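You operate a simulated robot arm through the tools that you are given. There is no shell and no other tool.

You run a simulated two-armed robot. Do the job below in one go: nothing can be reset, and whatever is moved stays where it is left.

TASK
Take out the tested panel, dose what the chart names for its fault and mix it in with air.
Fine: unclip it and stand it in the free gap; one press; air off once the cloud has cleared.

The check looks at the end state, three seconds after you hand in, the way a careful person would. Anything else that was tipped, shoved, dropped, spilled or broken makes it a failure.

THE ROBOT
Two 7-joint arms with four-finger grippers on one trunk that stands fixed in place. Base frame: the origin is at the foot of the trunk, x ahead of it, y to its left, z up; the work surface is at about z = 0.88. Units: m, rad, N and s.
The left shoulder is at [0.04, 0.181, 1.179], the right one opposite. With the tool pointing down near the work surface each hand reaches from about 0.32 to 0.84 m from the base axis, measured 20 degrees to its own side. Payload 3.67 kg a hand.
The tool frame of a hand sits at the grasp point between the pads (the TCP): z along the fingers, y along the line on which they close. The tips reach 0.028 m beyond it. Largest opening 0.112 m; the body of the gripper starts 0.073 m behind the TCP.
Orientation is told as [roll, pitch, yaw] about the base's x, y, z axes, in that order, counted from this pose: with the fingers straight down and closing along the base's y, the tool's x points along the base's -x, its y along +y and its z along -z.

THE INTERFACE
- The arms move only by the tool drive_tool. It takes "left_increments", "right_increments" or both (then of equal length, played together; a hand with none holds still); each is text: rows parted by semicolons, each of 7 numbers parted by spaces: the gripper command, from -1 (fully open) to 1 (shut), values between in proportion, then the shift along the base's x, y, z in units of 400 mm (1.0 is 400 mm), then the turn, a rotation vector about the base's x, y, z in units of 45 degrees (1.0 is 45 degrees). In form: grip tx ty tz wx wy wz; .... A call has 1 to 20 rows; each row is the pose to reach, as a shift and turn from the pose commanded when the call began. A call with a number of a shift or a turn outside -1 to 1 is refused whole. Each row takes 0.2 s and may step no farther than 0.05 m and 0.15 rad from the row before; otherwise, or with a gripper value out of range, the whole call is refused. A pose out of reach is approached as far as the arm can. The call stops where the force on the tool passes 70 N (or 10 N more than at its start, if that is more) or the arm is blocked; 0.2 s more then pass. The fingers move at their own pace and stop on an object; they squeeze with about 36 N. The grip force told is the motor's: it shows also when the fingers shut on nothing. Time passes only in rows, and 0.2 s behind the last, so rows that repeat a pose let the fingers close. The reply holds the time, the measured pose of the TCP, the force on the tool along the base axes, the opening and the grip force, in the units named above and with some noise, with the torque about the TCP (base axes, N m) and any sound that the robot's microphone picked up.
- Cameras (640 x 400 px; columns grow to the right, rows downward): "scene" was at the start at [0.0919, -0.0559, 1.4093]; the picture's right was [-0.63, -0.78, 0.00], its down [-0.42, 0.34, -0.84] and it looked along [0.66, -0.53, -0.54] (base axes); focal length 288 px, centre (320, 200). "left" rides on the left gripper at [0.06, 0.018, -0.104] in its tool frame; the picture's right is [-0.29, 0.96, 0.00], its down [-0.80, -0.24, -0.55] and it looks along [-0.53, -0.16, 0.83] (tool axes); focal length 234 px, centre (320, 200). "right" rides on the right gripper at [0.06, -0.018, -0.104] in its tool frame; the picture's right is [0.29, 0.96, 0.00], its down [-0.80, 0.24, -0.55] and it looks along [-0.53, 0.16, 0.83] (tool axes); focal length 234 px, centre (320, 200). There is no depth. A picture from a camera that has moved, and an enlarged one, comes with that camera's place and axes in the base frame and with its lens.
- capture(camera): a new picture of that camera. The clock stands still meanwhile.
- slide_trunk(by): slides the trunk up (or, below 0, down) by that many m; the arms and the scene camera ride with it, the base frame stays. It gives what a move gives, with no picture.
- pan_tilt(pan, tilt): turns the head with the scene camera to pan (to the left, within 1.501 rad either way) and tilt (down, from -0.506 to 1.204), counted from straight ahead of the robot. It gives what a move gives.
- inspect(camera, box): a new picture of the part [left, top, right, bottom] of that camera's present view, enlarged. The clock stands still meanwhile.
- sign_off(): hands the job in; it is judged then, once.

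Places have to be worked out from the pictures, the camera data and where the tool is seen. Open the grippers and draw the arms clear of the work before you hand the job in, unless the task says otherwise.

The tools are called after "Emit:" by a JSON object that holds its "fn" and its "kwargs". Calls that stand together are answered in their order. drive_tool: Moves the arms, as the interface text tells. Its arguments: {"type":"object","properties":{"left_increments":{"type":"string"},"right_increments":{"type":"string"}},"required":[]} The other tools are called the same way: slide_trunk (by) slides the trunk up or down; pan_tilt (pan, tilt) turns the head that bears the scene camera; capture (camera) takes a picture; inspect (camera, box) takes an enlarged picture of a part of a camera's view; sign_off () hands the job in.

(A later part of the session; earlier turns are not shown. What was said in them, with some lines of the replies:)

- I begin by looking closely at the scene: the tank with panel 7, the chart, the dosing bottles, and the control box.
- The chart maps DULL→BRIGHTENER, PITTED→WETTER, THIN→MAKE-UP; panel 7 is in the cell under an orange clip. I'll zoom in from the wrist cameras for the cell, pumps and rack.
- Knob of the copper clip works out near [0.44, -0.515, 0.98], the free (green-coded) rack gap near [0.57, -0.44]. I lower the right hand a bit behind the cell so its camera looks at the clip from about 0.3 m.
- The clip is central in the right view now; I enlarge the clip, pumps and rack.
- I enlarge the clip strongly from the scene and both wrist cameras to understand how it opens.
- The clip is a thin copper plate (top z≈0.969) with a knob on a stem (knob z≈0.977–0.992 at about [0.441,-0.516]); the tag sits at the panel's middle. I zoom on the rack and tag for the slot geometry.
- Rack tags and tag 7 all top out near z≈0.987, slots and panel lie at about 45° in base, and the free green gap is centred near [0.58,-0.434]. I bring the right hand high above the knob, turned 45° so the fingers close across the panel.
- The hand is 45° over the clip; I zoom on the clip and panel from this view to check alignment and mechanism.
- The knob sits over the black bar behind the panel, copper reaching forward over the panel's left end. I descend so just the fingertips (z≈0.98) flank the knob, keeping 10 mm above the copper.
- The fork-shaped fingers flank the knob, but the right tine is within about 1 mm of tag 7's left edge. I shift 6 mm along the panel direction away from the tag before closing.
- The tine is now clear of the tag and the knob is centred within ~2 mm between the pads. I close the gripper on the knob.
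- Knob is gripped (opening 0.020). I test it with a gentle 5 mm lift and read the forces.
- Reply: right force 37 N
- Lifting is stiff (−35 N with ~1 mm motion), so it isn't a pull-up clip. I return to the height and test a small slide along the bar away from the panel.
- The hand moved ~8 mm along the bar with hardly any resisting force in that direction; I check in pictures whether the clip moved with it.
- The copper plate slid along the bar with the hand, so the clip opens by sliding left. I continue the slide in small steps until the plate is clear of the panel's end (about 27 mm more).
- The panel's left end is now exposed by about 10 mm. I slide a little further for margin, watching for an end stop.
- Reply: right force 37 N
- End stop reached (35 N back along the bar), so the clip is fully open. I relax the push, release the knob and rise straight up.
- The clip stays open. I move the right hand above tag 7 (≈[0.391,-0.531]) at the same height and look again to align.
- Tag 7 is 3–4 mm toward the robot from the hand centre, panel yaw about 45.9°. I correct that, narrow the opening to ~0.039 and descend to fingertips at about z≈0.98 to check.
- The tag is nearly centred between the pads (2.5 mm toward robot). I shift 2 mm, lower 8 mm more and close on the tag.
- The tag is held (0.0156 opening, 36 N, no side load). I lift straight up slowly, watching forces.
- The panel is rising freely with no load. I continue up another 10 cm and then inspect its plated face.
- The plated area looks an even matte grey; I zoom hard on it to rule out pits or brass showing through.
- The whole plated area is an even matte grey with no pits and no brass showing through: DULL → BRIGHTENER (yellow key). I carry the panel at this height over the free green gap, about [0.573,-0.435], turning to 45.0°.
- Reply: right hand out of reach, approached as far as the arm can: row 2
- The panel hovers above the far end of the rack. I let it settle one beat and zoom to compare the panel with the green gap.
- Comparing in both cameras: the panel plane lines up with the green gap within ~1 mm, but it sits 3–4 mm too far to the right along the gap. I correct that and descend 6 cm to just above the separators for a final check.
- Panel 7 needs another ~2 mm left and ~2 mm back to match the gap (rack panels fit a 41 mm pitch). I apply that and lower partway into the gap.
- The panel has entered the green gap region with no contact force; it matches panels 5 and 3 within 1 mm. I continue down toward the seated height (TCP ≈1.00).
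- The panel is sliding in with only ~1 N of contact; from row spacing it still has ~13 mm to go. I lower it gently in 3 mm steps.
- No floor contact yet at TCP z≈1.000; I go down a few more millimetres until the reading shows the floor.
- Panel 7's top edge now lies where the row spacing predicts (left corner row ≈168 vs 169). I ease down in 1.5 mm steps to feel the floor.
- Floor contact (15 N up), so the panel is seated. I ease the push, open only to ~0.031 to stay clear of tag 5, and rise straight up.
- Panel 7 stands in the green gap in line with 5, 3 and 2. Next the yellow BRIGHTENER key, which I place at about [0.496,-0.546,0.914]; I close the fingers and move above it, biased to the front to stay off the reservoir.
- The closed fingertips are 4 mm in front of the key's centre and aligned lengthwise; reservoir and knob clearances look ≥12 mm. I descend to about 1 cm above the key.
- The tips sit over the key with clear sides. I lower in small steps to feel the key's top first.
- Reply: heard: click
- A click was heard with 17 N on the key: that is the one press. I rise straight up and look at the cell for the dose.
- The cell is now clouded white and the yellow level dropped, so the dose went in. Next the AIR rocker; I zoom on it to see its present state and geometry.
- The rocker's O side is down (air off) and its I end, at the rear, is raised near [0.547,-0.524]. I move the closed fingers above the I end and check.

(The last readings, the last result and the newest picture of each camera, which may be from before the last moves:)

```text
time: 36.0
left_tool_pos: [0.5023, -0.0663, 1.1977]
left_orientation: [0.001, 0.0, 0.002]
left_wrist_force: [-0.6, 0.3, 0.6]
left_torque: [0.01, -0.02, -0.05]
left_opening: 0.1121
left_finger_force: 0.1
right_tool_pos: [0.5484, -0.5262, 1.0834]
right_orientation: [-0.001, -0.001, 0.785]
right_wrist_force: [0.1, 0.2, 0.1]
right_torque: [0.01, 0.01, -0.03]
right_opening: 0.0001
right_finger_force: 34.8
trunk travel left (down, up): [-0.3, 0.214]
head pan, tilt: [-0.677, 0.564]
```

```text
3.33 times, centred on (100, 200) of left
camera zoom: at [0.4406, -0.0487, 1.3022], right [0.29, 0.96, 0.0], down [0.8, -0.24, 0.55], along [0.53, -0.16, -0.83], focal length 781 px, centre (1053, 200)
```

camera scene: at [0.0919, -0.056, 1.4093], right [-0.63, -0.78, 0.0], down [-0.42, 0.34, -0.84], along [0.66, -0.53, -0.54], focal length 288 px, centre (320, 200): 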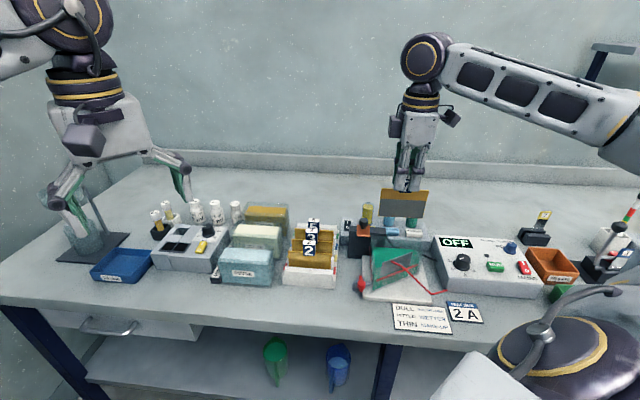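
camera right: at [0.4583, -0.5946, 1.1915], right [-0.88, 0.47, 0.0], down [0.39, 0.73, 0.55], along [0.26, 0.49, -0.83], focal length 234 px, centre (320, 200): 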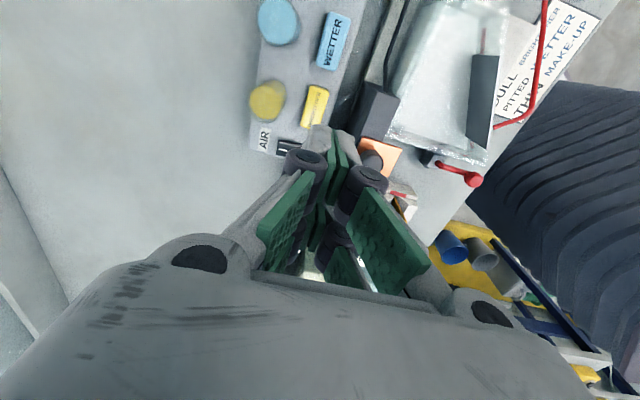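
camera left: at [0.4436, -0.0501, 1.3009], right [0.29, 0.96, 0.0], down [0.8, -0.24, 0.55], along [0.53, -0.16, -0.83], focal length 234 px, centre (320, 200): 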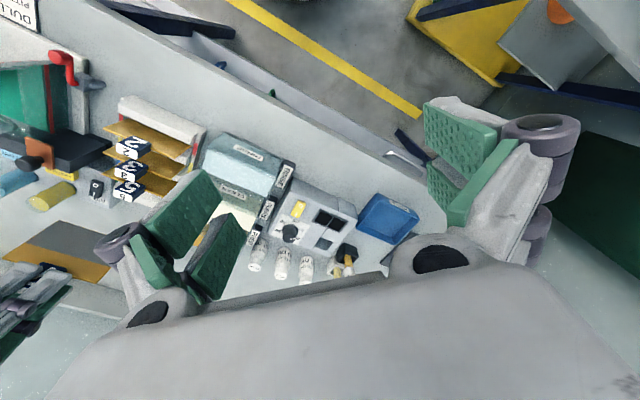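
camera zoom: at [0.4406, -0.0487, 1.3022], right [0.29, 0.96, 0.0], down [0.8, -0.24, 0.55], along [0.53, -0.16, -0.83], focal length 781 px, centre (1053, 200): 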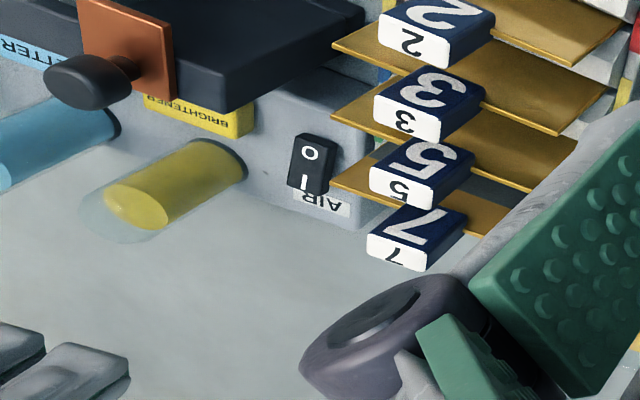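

The fingertips are over the rocker's I end and centred on its width (rocker spans about −3 to +31 mm in tool y). I shift 2 mm forward and descend to about 1 cm above it.

Emit:
{"fn": "drive_tool", "kwargs": {"right_increments": "1 -0.0035 0.0035 -0.08 0 0 0; 1 -0.0035 0.0035 -0.16 0 0 0; 1 -0.0035 0.0035 -0.22 0 0 0; 1 -0.0035 0.0035 -0.27 0 0 0; 1 -0.0035 0.0035 -0.29 0 0 0; 1 -0.0035 0.0035 -0.29 0 0 0"}}

Emit:
{"fn": "inspect", "kwargs": {"camera": "right", "box": [230, 60, 390, 220]}}

Emit:
{"fn": "inspect", "kwargs": {"camera": "scene", "box": [320, 185, 380, 245]}}

```text
time: 37.4
left_tool_pos: [0.5024, -0.0662, 1.198]
left_orientation: [0.0, 0.0, -0.001]
left_wrist_force: [1.3, 0.0, -0.1]
left_torque: [0.0, 0.0, -0.01]
left_opening: 0.1122
left_finger_force: 0.2
right_tool_pos: [0.5457, -0.5259, 0.9683]
right_orientation: [0.0, 0.001, 0.788]
right_wrist_force: [0.0, 0.5, 0.2]
right_torque: [0.01, -0.02, 0.03]
right_opening: 0.0
right_finger_force: 35.3
trunk travel left (down, up): [-0.3, 0.214]
head pan, tilt: [-0.677, 0.564]
```

```text
2.50 times, centred on (310, 140) of right
camera zoom: at [0.5165, -0.5818, 1.0728], right [-0.88, 0.47, 0.0], down [0.39, 0.73, 0.55], along [0.26, 0.49, -0.83], focal length 585 px, centre (345, 350)
```

zoom: 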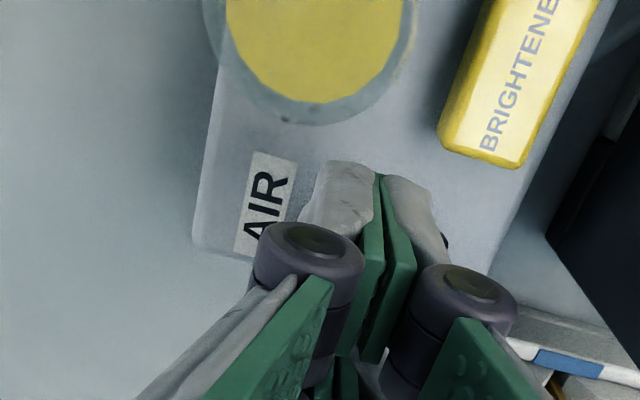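

```text
6.67 times, centred on (350, 215) of scene
camera zoom: at [0.0918, -0.0558, 1.4093], right [-0.63, -0.78, 0.0], down [-0.42, 0.34, -0.84], along [0.66, -0.53, -0.54], focal length 1920 px, centre (120, 100)
```

zoom: 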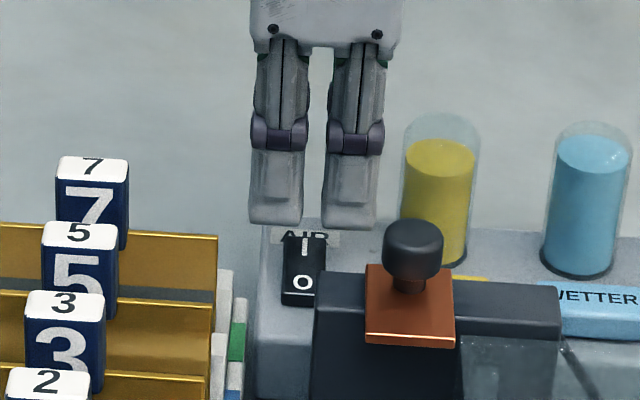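

The left tine covers the rocker well and the right one clears the reservoir. I lower in small steps onto the I end.

Emit:
{"fn": "drive_tool", "kwargs": {"right_increments": "1 0 0 -0.01 0 0 0; 1 0 0 -0.02 0 0 0; 1 0 0 -0.028 0 0 0; 1 0 0 -0.035 0 0 0"}}

```text
time: 38.4
left_tool_pos: [0.5018, -0.0667, 1.1983]
left_orientation: [0.0, 0.002, 0.0]
left_wrist_force: [0.5, -0.2, -0.4]
left_torque: [-0.04, 0.02, -0.01]
left_opening: 0.1119
left_finger_force: 0.0
right_tool_pos: [0.5474, -0.5259, 0.9551]
right_orientation: [0.0, -0.002, 0.785]
right_wrist_force: [-0.7, 0.6, 0.4]
right_torque: [0.02, 0.06, 0.02]
right_opening: 0.0002
right_finger_force: 35.8
trunk travel left (down, up): [-0.3, 0.214]
head pan, tilt: [-0.677, 0.564]
```

No contact yet at tip z≈0.927; I continue a few millimetres.

Emit:
{"fn": "drive_tool", "kwargs": {"right_increments": "1 0 0 -0.006 0 0 0; 1 0 0 -0.012 0 0 0; 1 0 0 -0.012 0 0 0"}}

```text
time: 39.2
left_tool_pos: [0.5009, -0.0657, 1.1992]
left_orientation: [-0.001, -0.001, -0.001]
left_wrist_force: [0.0, 0.2, 0.2]
left_torque: [-0.04, 0.0, -0.03]
left_opening: 0.1121
left_finger_force: 0.0
right_tool_pos: [0.5467, -0.526, 0.9523]
right_orientation: [-0.005, -0.001, 0.786]
right_wrist_force: [0.4, -2.1, 11.7]
right_torque: [0.0, 0.07, 0.02]
right_opening: 0.0
right_finger_force: 35.5
trunk travel left (down, up): [-0.3, 0.214]
head pan, tilt: [-0.677, 0.564]
```

Contact with the rocker's raised end (12 N). I press further in small steps, waiting for the click.

Emit:
{"fn": "drive_tool", "kwargs": {"right_increments": "1 0 0 -0.006 0 0 0; 1 0 0 -0.012 0 0 0; 1 0 0 -0.012 0 0 0"}}

Emit:
{"fn": "inspect", "kwargs": {"camera": "scene", "box": [330, 195, 440, 305]}}

```text
time: 40.0
left_tool_pos: [0.4983, -0.0643, 1.201]
left_orientation: [-0.003, -0.005, 0.001]
left_wrist_force: [0.7, 0.0, -0.8]
left_torque: [0.01, 0.01, -0.02]
left_opening: 0.1121
left_finger_force: 0.0
right_tool_pos: [0.545, -0.5257, 0.9506]
right_orientation: [-0.01, -0.006, 0.783]
right_wrist_force: [-3.5, -14.9, 47.6]
right_torque: [-0.11, 0.33, 0.07]
right_opening: 0.0
right_finger_force: 35.5
trunk travel left (down, up): [-0.3, 0.214]
head pan, tilt: [-0.677, 0.564]
```

```text
3.64 times, centred on (385, 250) of scene
camera zoom: at [0.087, -0.0539, 1.4099], right [-0.63, -0.78, 0.0], down [-0.41, 0.33, -0.85], along [0.66, -0.53, -0.53], focal length 1047 px, centre (84, 18)
```

zoom: 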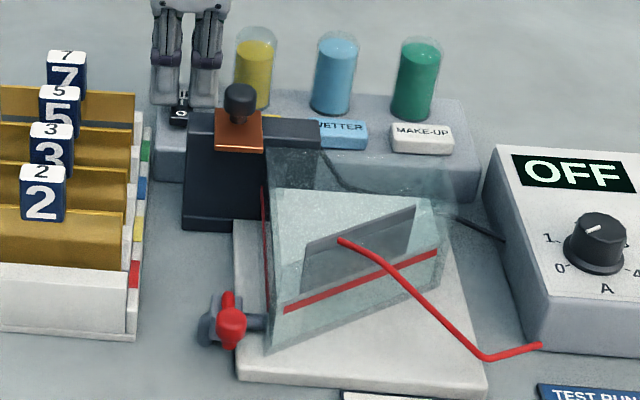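

Force rose to 48 N with almost no travel and no click, so I may be on something wrong. I look from the hand and scene cameras before doing anything else.

Emit:
{"fn": "inspect", "kwargs": {"camera": "right", "box": [230, 60, 390, 220]}}

Emit:
{"fn": "inspect", "kwargs": {"camera": "scene", "box": [330, 195, 375, 240]}}

Emit:
{"fn": "inspect", "kwargs": {"camera": "left", "box": [40, 140, 140, 230]}}

```text
2.50 times, centred on (310, 140) of right
camera zoom: at [0.516, -0.5807, 1.0554], right [-0.88, 0.47, -0.01], down [0.39, 0.73, 0.56], along [0.27, 0.48, -0.83], focal length 585 px, centre (345, 350)
```

zoom: 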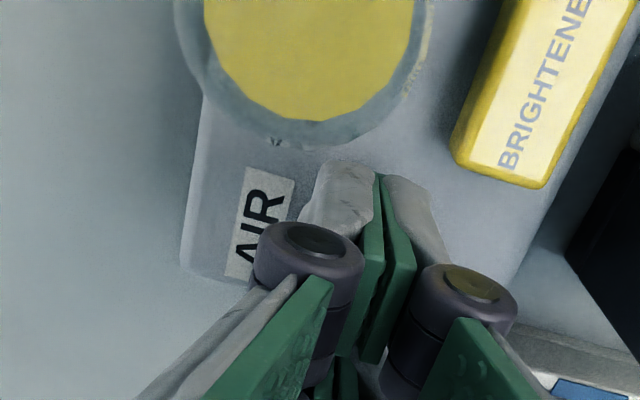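

```text
8.89 times, centred on (352, 218) of scene
camera zoom: at [0.087, -0.0539, 1.4099], right [-0.63, -0.78, 0.0], down [-0.41, 0.33, -0.85], along [0.66, -0.53, -0.53], focal length 2560 px, centre (31, 44)
```

zoom: 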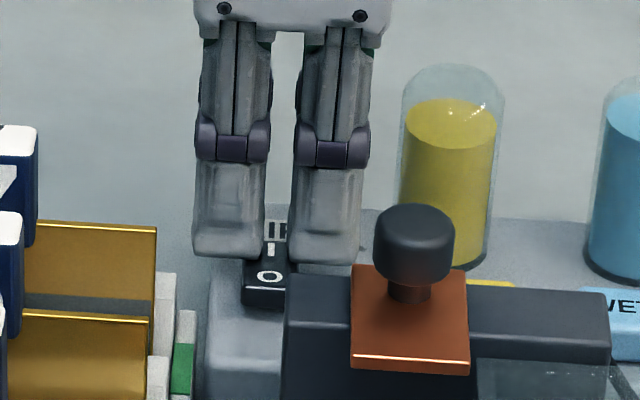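

```text
4.44 times, centred on (90, 185) of left
camera zoom: at [0.4367, -0.0468, 1.304], right [0.29, 0.96, 0.0], down [0.8, -0.24, 0.56], along [0.53, -0.16, -0.83], focal length 1041 px, centre (1342, 267)
```

zoom: 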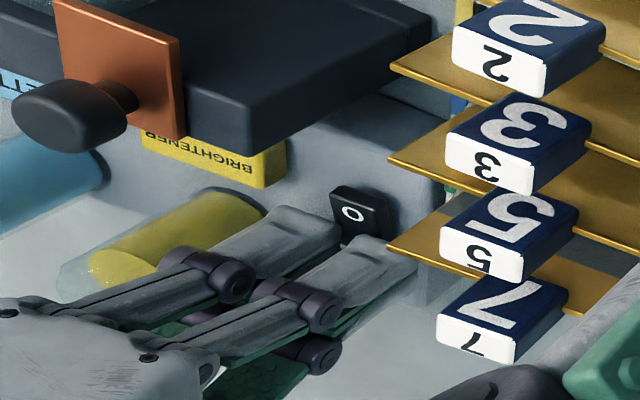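

The tines rest on the rocker's rear end, clear of the key. I back off the push by 5 mm and check whether the air already came on (bubbles in the cell).

Emit:
{"fn": "drive_tool", "kwargs": {"right_increments": "1 0 0 0.01 0 0 0; 1 0 0 0.02 0 0 0; 1 0 0 0.05 0 0 0; 1 0 0 0.1 0 0 0"}}

Emit:
{"fn": "inspect", "kwargs": {"camera": "scene", "box": [330, 195, 390, 240]}}

Emit:
{"fn": "inspect", "kwargs": {"camera": "scene", "box": [360, 230, 450, 300]}}

Emit:
{"fn": "inspect", "kwargs": {"camera": "left", "box": [40, 140, 140, 230]}}

```text
time: 41.0
left_tool_pos: [0.5016, -0.0663, 1.1987]
left_orientation: [-0.001, 0.0, 0.001]
left_wrist_force: [-0.5, 0.4, 0.0]
left_torque: [0.01, 0.0, 0.02]
left_opening: 0.1119
left_finger_force: 0.0
right_tool_pos: [0.545, -0.5237, 0.9842]
right_orientation: [0.003, 0.0, 0.786]
right_wrist_force: [-0.3, -0.1, 0.1]
right_torque: [0.01, 0.0, -0.02]
right_opening: 0.0
right_finger_force: 35.6
trunk travel left (down, up): [-0.3, 0.214]
head pan, tilt: [-0.677, 0.564]
```

```text
8.89 times, centred on (360, 218) of scene
camera zoom: at [0.0912, -0.0553, 1.4093], right [-0.63, -0.78, 0.0], down [-0.42, 0.34, -0.84], along [0.66, -0.53, -0.53], focal length 2560 px, centre (-36, 44)
```

zoom: 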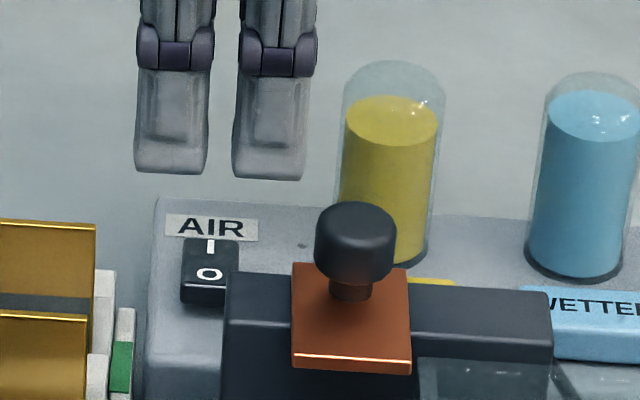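

```text
5.71 times, centred on (405, 265) of scene
camera zoom: at [0.0912, -0.0553, 1.4093], right [-0.63, -0.78, 0.0], down [-0.42, 0.34, -0.84], along [0.66, -0.53, -0.53], focal length 1646 px, centre (-166, -171)
```

zoom: 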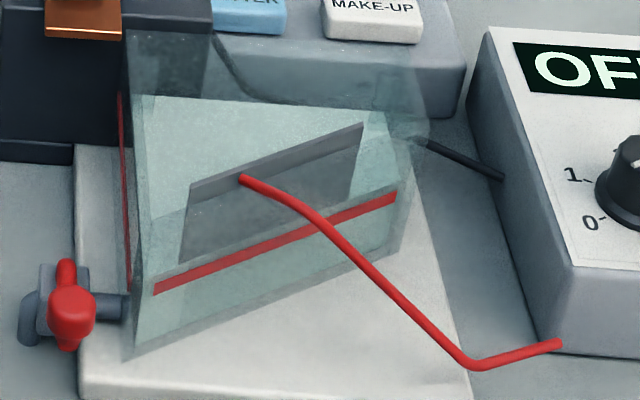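

```text
4.44 times, centred on (90, 185) of left
camera zoom: at [0.4404, -0.0477, 1.3022], right [0.29, 0.96, 0.0], down [0.8, -0.24, 0.55], along [0.53, -0.16, -0.83], focal length 1041 px, centre (1342, 267)
```

zoom: 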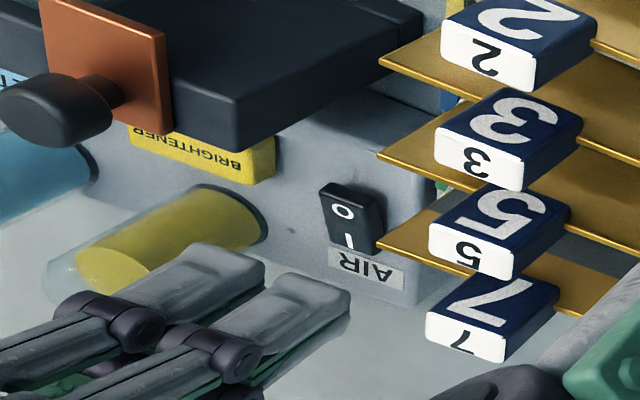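

The rocker has tipped onto I (its rear end is down, AIR label fully visible), so air is on. I move over the O end at safe height while the air runs, and keep watching the cloud.

Emit:
{"fn": "drive_tool", "kwargs": {"right_increments": "1 -0.01 0.01 0.02 0 0 0; 1 -0.022 0.024 0.02 0 0 0; 1 -0.034 0.036 0.02 0 0 0; 1 -0.034 0.036 0.02 0 0 0"}}

Emit:
{"fn": "inspect", "kwargs": {"camera": "scene", "box": [360, 230, 450, 300]}}

Emit:
{"fn": "inspect", "kwargs": {"camera": "right", "box": [230, 60, 390, 220]}}

Emit:
{"fn": "inspect", "kwargs": {"camera": "scene", "box": [325, 190, 385, 240]}}

```text
time: 42.0
left_tool_pos: [0.5011, -0.066, 1.1984]
left_orientation: [0.0, 0.0, 0.001]
left_wrist_force: [-0.2, -0.7, 0.4]
left_torque: [-0.03, 0.02, -0.02]
left_opening: 0.112
left_finger_force: 0.1
right_tool_pos: [0.534, -0.5108, 0.9929]
right_orientation: [0.002, -0.001, 0.786]
right_wrist_force: [-0.7, -1.0, -0.5]
right_torque: [0.04, 0.0, 0.02]
right_opening: 0.0
right_finger_force: 36.4
trunk travel left (down, up): [-0.3, 0.214]
head pan, tilt: [-0.677, 0.564]
```

```text
5.71 times, centred on (405, 265) of scene
camera zoom: at [0.0919, -0.0558, 1.4093], right [-0.63, -0.78, 0.0], down [-0.42, 0.34, -0.84], along [0.66, -0.53, -0.54], focal length 1646 px, centre (-166, -171)
```

zoom: 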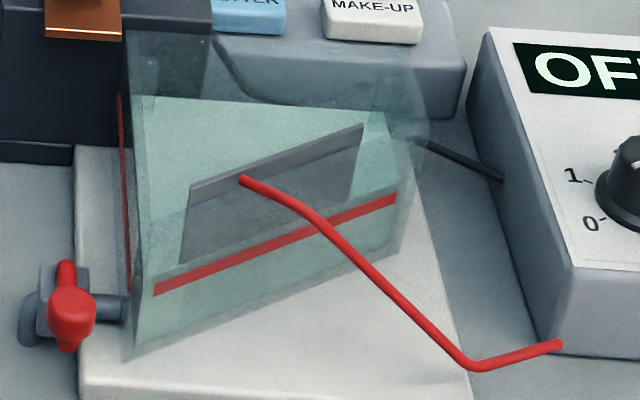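

```text
2.50 times, centred on (310, 140) of right
camera zoom: at [0.5038, -0.5662, 1.0982], right [-0.88, 0.47, 0.0], down [0.39, 0.73, 0.55], along [0.26, 0.49, -0.83], focal length 585 px, centre (345, 350)
```

zoom: 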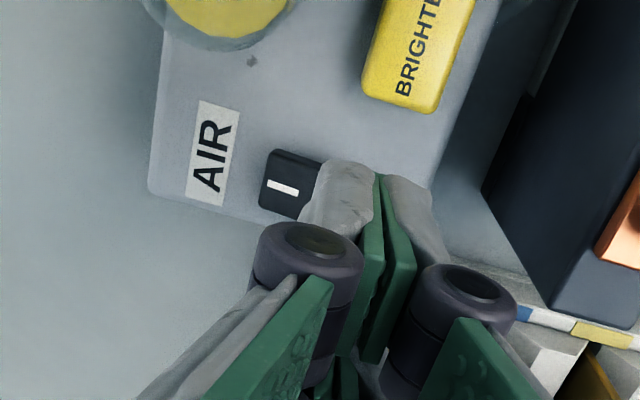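

```text
8.00 times, centred on (355, 215) of scene
camera zoom: at [0.0919, -0.0558, 1.4093], right [-0.63, -0.78, 0.0], down [-0.42, 0.34, -0.84], along [0.66, -0.53, -0.54], focal length 2304 px, centre (40, 80)
```

zoom: 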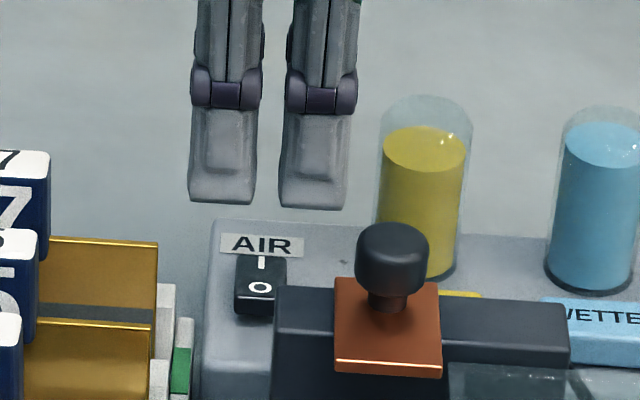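

The solution is starting to turn green again, so the air is mixing. I hold still for 2 s steps and watch.

Emit:
{"fn": "drive_tool", "kwargs": {"right_increments": "1 0 0 0 0 0 0; 1 0 0 0 0 0 0; 1 0 0 0 0 0 0; 1 0 0 0 0 0 0; 1 0 0 0 0 0 0; 1 0 0 0 0 0 0; 1 0 0 0 0 0 0; 1 0 0 0 0 0 0; 1 0 0 0 0 0 0; 1 0 0 0 0 0 0"}}

Emit:
{"fn": "inspect", "kwargs": {"camera": "scene", "box": [360, 230, 450, 300]}}

```text
time: 44.2
left_tool_pos: [0.5021, -0.067, 1.1984]
left_orientation: [0.0, 0.003, -0.002]
left_wrist_force: [0.4, -0.2, -0.1]
left_torque: [0.0, -0.02, -0.03]
left_opening: 0.1122
left_finger_force: 0.0
right_tool_pos: [0.5333, -0.5109, 0.9942]
right_orientation: [0.001, 0.001, 0.785]
right_wrist_force: [0.0, -0.1, -0.3]
right_torque: [0.01, 0.02, -0.01]
right_opening: 0.0
right_finger_force: 36.0
trunk travel left (down, up): [-0.3, 0.214]
head pan, tilt: [-0.677, 0.564]
```

```text
5.71 times, centred on (405, 265) of scene
camera zoom: at [0.0919, -0.0559, 1.4093], right [-0.63, -0.78, 0.0], down [-0.42, 0.34, -0.84], along [0.66, -0.53, -0.54], focal length 1646 px, centre (-166, -171)
```

zoom: 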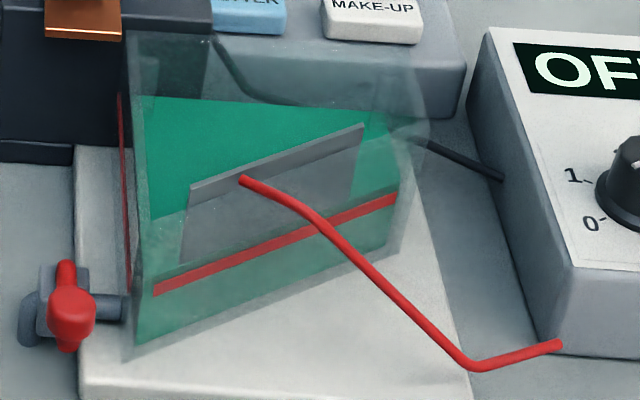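

The cloud has turned back to full green within two seconds. I descend to just above the raised O end and verify clarity once more before switching off.

Emit:
{"fn": "drive_tool", "kwargs": {"right_increments": "1 -0.0045 0.0045 -0.03 0 0 0; 1 -0.0045 0.0045 -0.06 0 0 0; 1 -0.0045 0.0045 -0.085 0 0 0; 1 -0.0045 0.0045 -0.085 0 0 0"}}

Emit:
{"fn": "inspect", "kwargs": {"camera": "scene", "box": [360, 230, 450, 300]}}

Emit:
{"fn": "inspect", "kwargs": {"camera": "scene", "box": [325, 190, 385, 240]}}

```text
time: 45.2
left_tool_pos: [0.5027, -0.0663, 1.1973]
left_orientation: [0.0, 0.001, -0.001]
left_wrist_force: [-0.1, -0.4, 0.3]
left_torque: [0.0, -0.02, -0.01]
left_opening: 0.1123
left_finger_force: 0.1
right_tool_pos: [0.5312, -0.5093, 0.9578]
right_orientation: [0.001, 0.0, 0.785]
right_wrist_force: [0.5, -0.3, -0.8]
right_torque: [0.0, 0.0, -0.01]
right_opening: 0.0001
right_finger_force: 36.0
trunk travel left (down, up): [-0.3, 0.214]
head pan, tilt: [-0.677, 0.564]
```

```text
5.71 times, centred on (405, 265) of scene
camera zoom: at [0.0918, -0.0558, 1.4093], right [-0.63, -0.78, 0.0], down [-0.42, 0.34, -0.84], along [0.66, -0.53, -0.54], focal length 1646 px, centre (-166, -171)
```

zoom: 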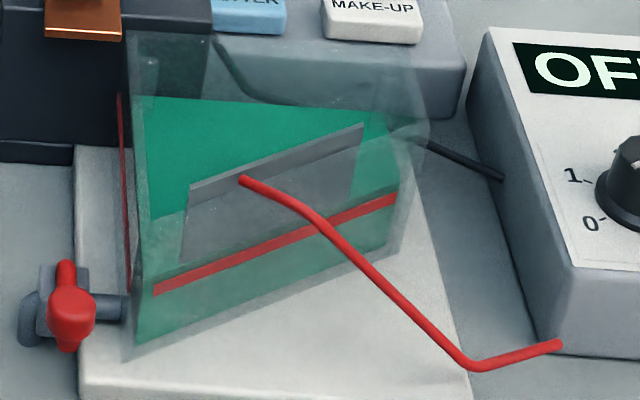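

```text
8.00 times, centred on (355, 215) of scene
camera zoom: at [0.0918, -0.0558, 1.4093], right [-0.63, -0.78, 0.0], down [-0.42, 0.34, -0.84], along [0.66, -0.53, -0.54], focal length 2304 px, centre (40, 80)
```

zoom: 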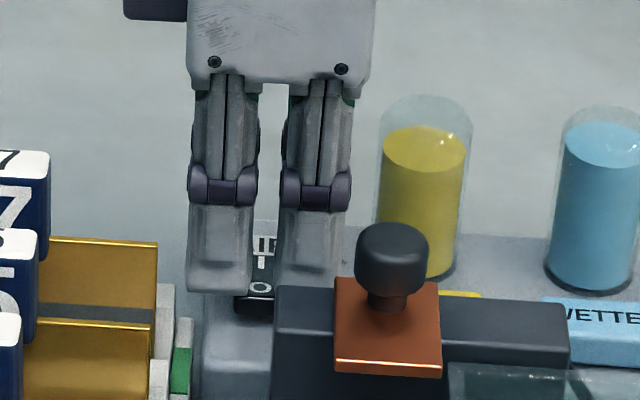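

The green is steady and matches its original look, so the cloud has cleared. I press the O end down in small steps.

Emit:
{"fn": "drive_tool", "kwargs": {"right_increments": "1 0 0 -0.008 0 0 0; 1 0 0 -0.015 0 0 0; 1 0 0 -0.02 0 0 0; 1 0 0 -0.02 0 0 0"}}

Emit:
{"fn": "inspect", "kwargs": {"camera": "scene", "box": [325, 190, 385, 240]}}

```text
time: 46.2
left_tool_pos: [0.5011, -0.0661, 1.1988]
left_orientation: [-0.002, 0.001, 0.0]
left_wrist_force: [0.5, 0.0, 0.4]
left_torque: [0.03, 0.04, -0.01]
left_opening: 0.1122
left_finger_force: 0.0
right_tool_pos: [0.5301, -0.5088, 0.9519]
right_orientation: [-0.003, -0.001, 0.785]
right_wrist_force: [-2.3, 0.6, 12.7]
right_torque: [-0.08, 0.02, 0.01]
right_opening: 0.0001
right_finger_force: 36.1
trunk travel left (down, up): [-0.3, 0.214]
head pan, tilt: [-0.677, 0.564]
```

```text
8.00 times, centred on (355, 215) of scene
camera zoom: at [0.0905, -0.0549, 1.4095], right [-0.63, -0.78, 0.0], down [-0.42, 0.34, -0.85], along [0.66, -0.53, -0.53], focal length 2304 px, centre (40, 80)
```

zoom: 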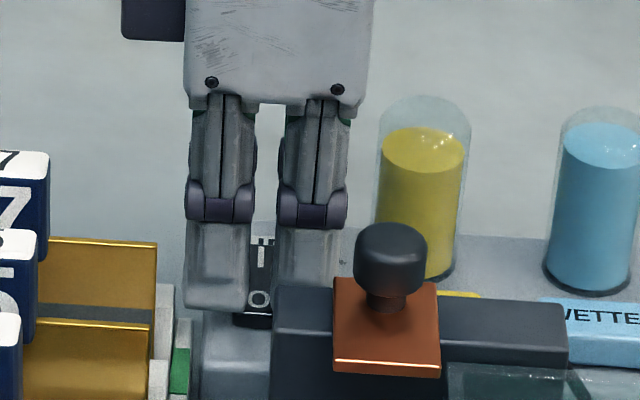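

Contact at 13 N and the I end already seems raised again. I press 2 mm more to be sure, then lift and verify.

Emit:
{"fn": "drive_tool", "kwargs": {"right_increments": "1 0 0 -0.006 0 0 0; 1 0 0 -0.006 0 0 0; 1 0 0 0.02 0 0 0; 1 0 0 0.08 0 0 0; 1 0 0 0.18 0 0 0; 1 0 0 0.28 0 0 0"}}

Emit:
{"fn": "inspect", "kwargs": {"camera": "scene", "box": [325, 190, 385, 240]}}

Emit:
{"fn": "inspect", "kwargs": {"camera": "left", "box": [40, 140, 140, 230]}}

Emit:
{"fn": "inspect", "kwargs": {"camera": "scene", "box": [360, 230, 450, 300]}}

```text
time: 47.6
left_tool_pos: [0.5007, -0.0655, 1.1987]
left_orientation: [-0.003, 0.0, 0.0]
left_wrist_force: [-0.4, -0.1, -0.5]
left_torque: [-0.02, -0.01, -0.03]
left_opening: 0.1121
left_finger_force: 0.1
right_tool_pos: [0.5307, -0.5108, 1.0621]
right_orientation: [0.001, 0.0, 0.787]
right_wrist_force: [-0.6, -0.7, 0.6]
right_torque: [-0.01, 0.03, -0.02]
right_opening: 0.0
right_finger_force: 35.6
trunk travel left (down, up): [-0.3, 0.214]
head pan, tilt: [-0.677, 0.564]
```

```text
8.00 times, centred on (355, 215) of scene
camera zoom: at [0.0913, -0.0554, 1.4093], right [-0.63, -0.78, 0.0], down [-0.42, 0.34, -0.84], along [0.66, -0.53, -0.53], focal length 2304 px, centre (40, 80)
```

zoom: 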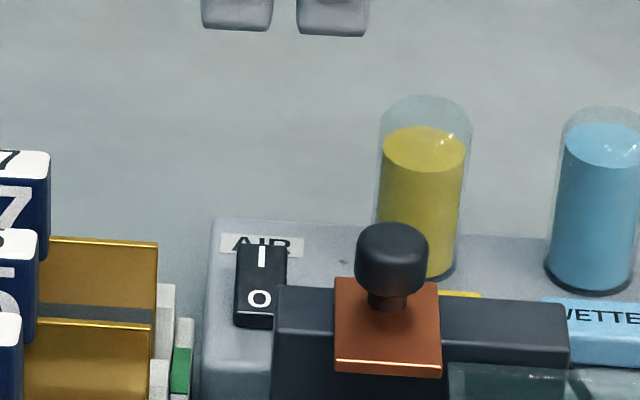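

```text
4.44 times, centred on (90, 185) of left
camera zoom: at [0.4406, -0.0479, 1.3022], right [0.29, 0.96, 0.0], down [0.8, -0.24, 0.55], along [0.53, -0.16, -0.83], focal length 1041 px, centre (1342, 267)
```

zoom: 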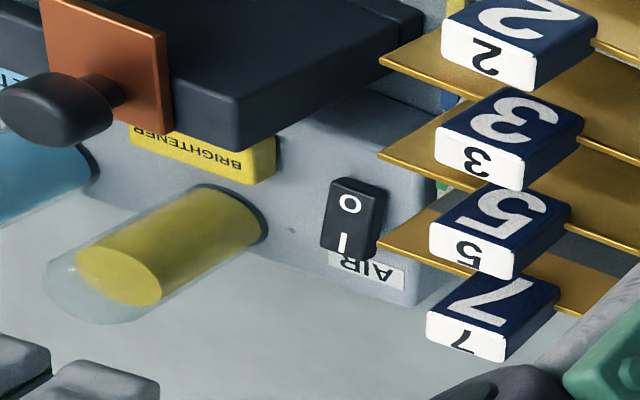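

```text
5.71 times, centred on (405, 265) of scene
camera zoom: at [0.0913, -0.0554, 1.4093], right [-0.63, -0.78, 0.0], down [-0.42, 0.34, -0.84], along [0.66, -0.53, -0.53], focal length 1646 px, centre (-166, -171)
```

zoom: 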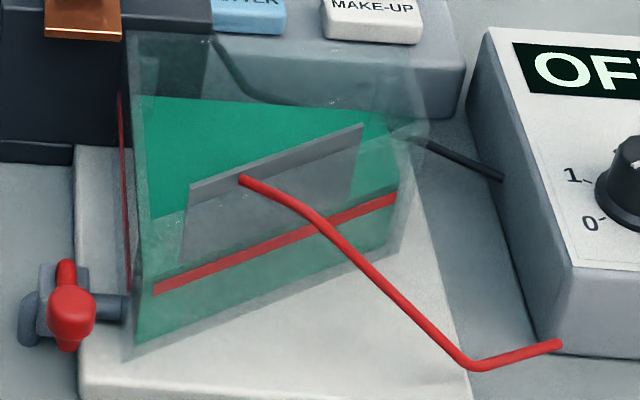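

The switch is back on O (I end raised), the cell is clear green, and panel 7 stands in the rack. I retreat up and back, opening the gripper.

Emit:
{"fn": "drive_tool", "kwargs": {"right_increments": "1 0 0 0.1 0 0 0; 0.6 0 0 0.2 0 0 0; 0.2 0 0 0.3 0 0 0; -0.2 0 0 0.4 0 0 0; -0.6 0 0 0.5 0 0 -0.15; -1 -0.08 -0.04 0.52 0 0 -0.3; -1 -0.16 -0.08 0.54 0 0 -0.45; -1 -0.24 -0.12 0.54 0 0 -0.6; -1 -0.3 -0.15 0.54 0 0 -0.75; -1 -0.3 -0.15 0.54 0 0 -0.75"}}

Emit:
{"fn": "capture", "kwargs": {"camera": "scene"}}

Emit:
{"fn": "inspect", "kwargs": {"camera": "scene", "box": [270, 190, 450, 310]}}

Emit:
{"fn": "capture", "kwargs": {"camera": "right"}}

```text
time: 49.8
left_tool_pos: [0.5025, -0.065, 1.1976]
left_orientation: [0.0, 0.001, 0.0]
left_wrist_force: [0.7, -0.7, -0.5]
left_torque: [-0.03, 0.01, 0.0]
left_opening: 0.1118
left_finger_force: 0.0
right_tool_pos: [0.4123, -0.5694, 1.2772]
right_orientation: [-0.002, 0.0, 0.196]
right_wrist_force: [1.3, -0.7, 0.6]
right_torque: [0.0, -0.01, 0.02]
right_opening: 0.1122
right_finger_force: 0.0
trunk travel left (down, up): [-0.3, 0.214]
head pan, tilt: [-0.677, 0.564]
```

```text
taken
camera scene: at [0.0926, -0.0551, 1.4093], right [-0.63, -0.78, 0.0], down [-0.42, 0.34, -0.84], along [0.66, -0.53, -0.54], focal length 288 px, centre (320, 200)
```

scene: 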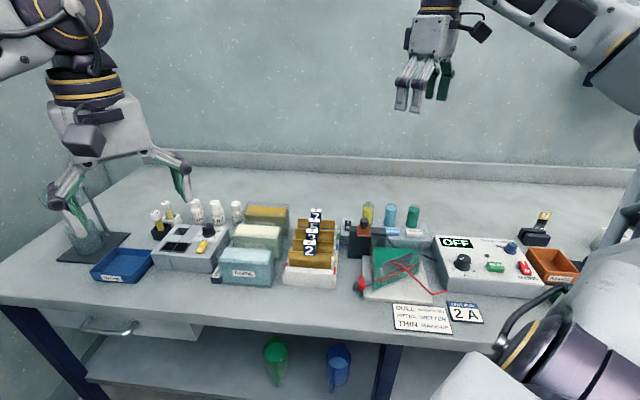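

```text
3.33 times, centred on (360, 250) of scene
camera zoom: at [0.0926, -0.0551, 1.4093], right [-0.63, -0.78, 0.0], down [-0.42, 0.34, -0.84], along [0.66, -0.53, -0.54], focal length 960 px, centre (187, 33)
```

zoom: 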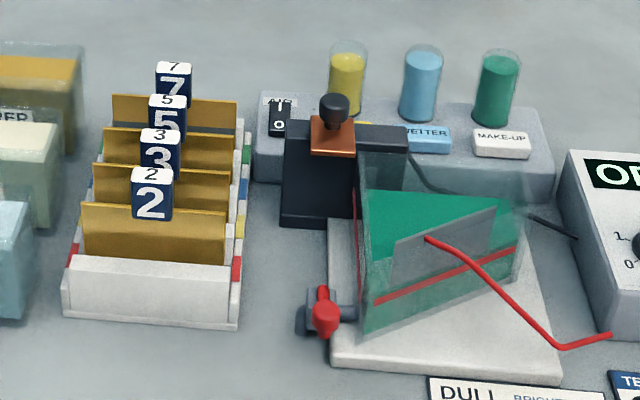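

```text
taken
camera right: at [0.3573, -0.5992, 1.382], right [-0.47, 0.88, 0.0], down [0.74, 0.39, 0.55], along [0.49, 0.26, -0.83], focal length 234 px, centre (320, 200)
```

right: 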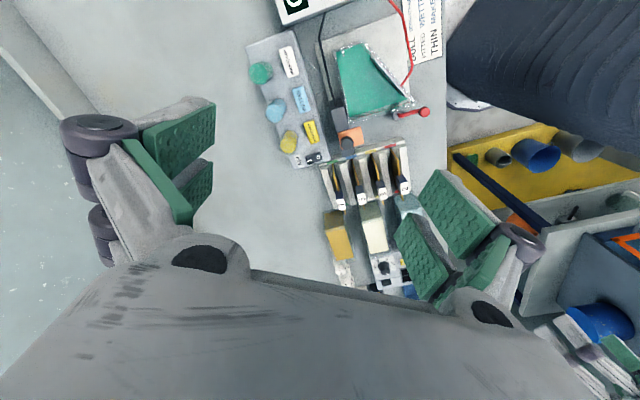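

Everything is in place: panel 7 stands in the green gap, the clip is open, one brightener dose is in, the solution is clear green, the AIR rocker is on O, and both grippers are open and clear. I hand in.

Emit:
{"fn": "sign_off", "kwargs": {}}

```text
The job is handed in.
```

The job is done and handed in; no result of the check has come back.

- **Panel:** I slid the clip back along its bar to its stop, then lifted panel 7 out. It now stands in the free (green-marked) gap, resting on the rack floor beside 5, 3 and 2.
- **Fault:** the plated area was an even matte grey, with no pits and no brass showing through. I read that as dull, and the chart names brightener for it.
- **Dose:** I pressed the brightener key once and heard one click. The cell turned cloudy and the yellow level dropped.
- **Air:** I switched the air on and left it running until the solution was a steady, clear green again. The switch is back on O.

In the last pictures nothing else looked tipped, moved or spilled. The clip was left open. Both grippers are open and held up clear of the work.
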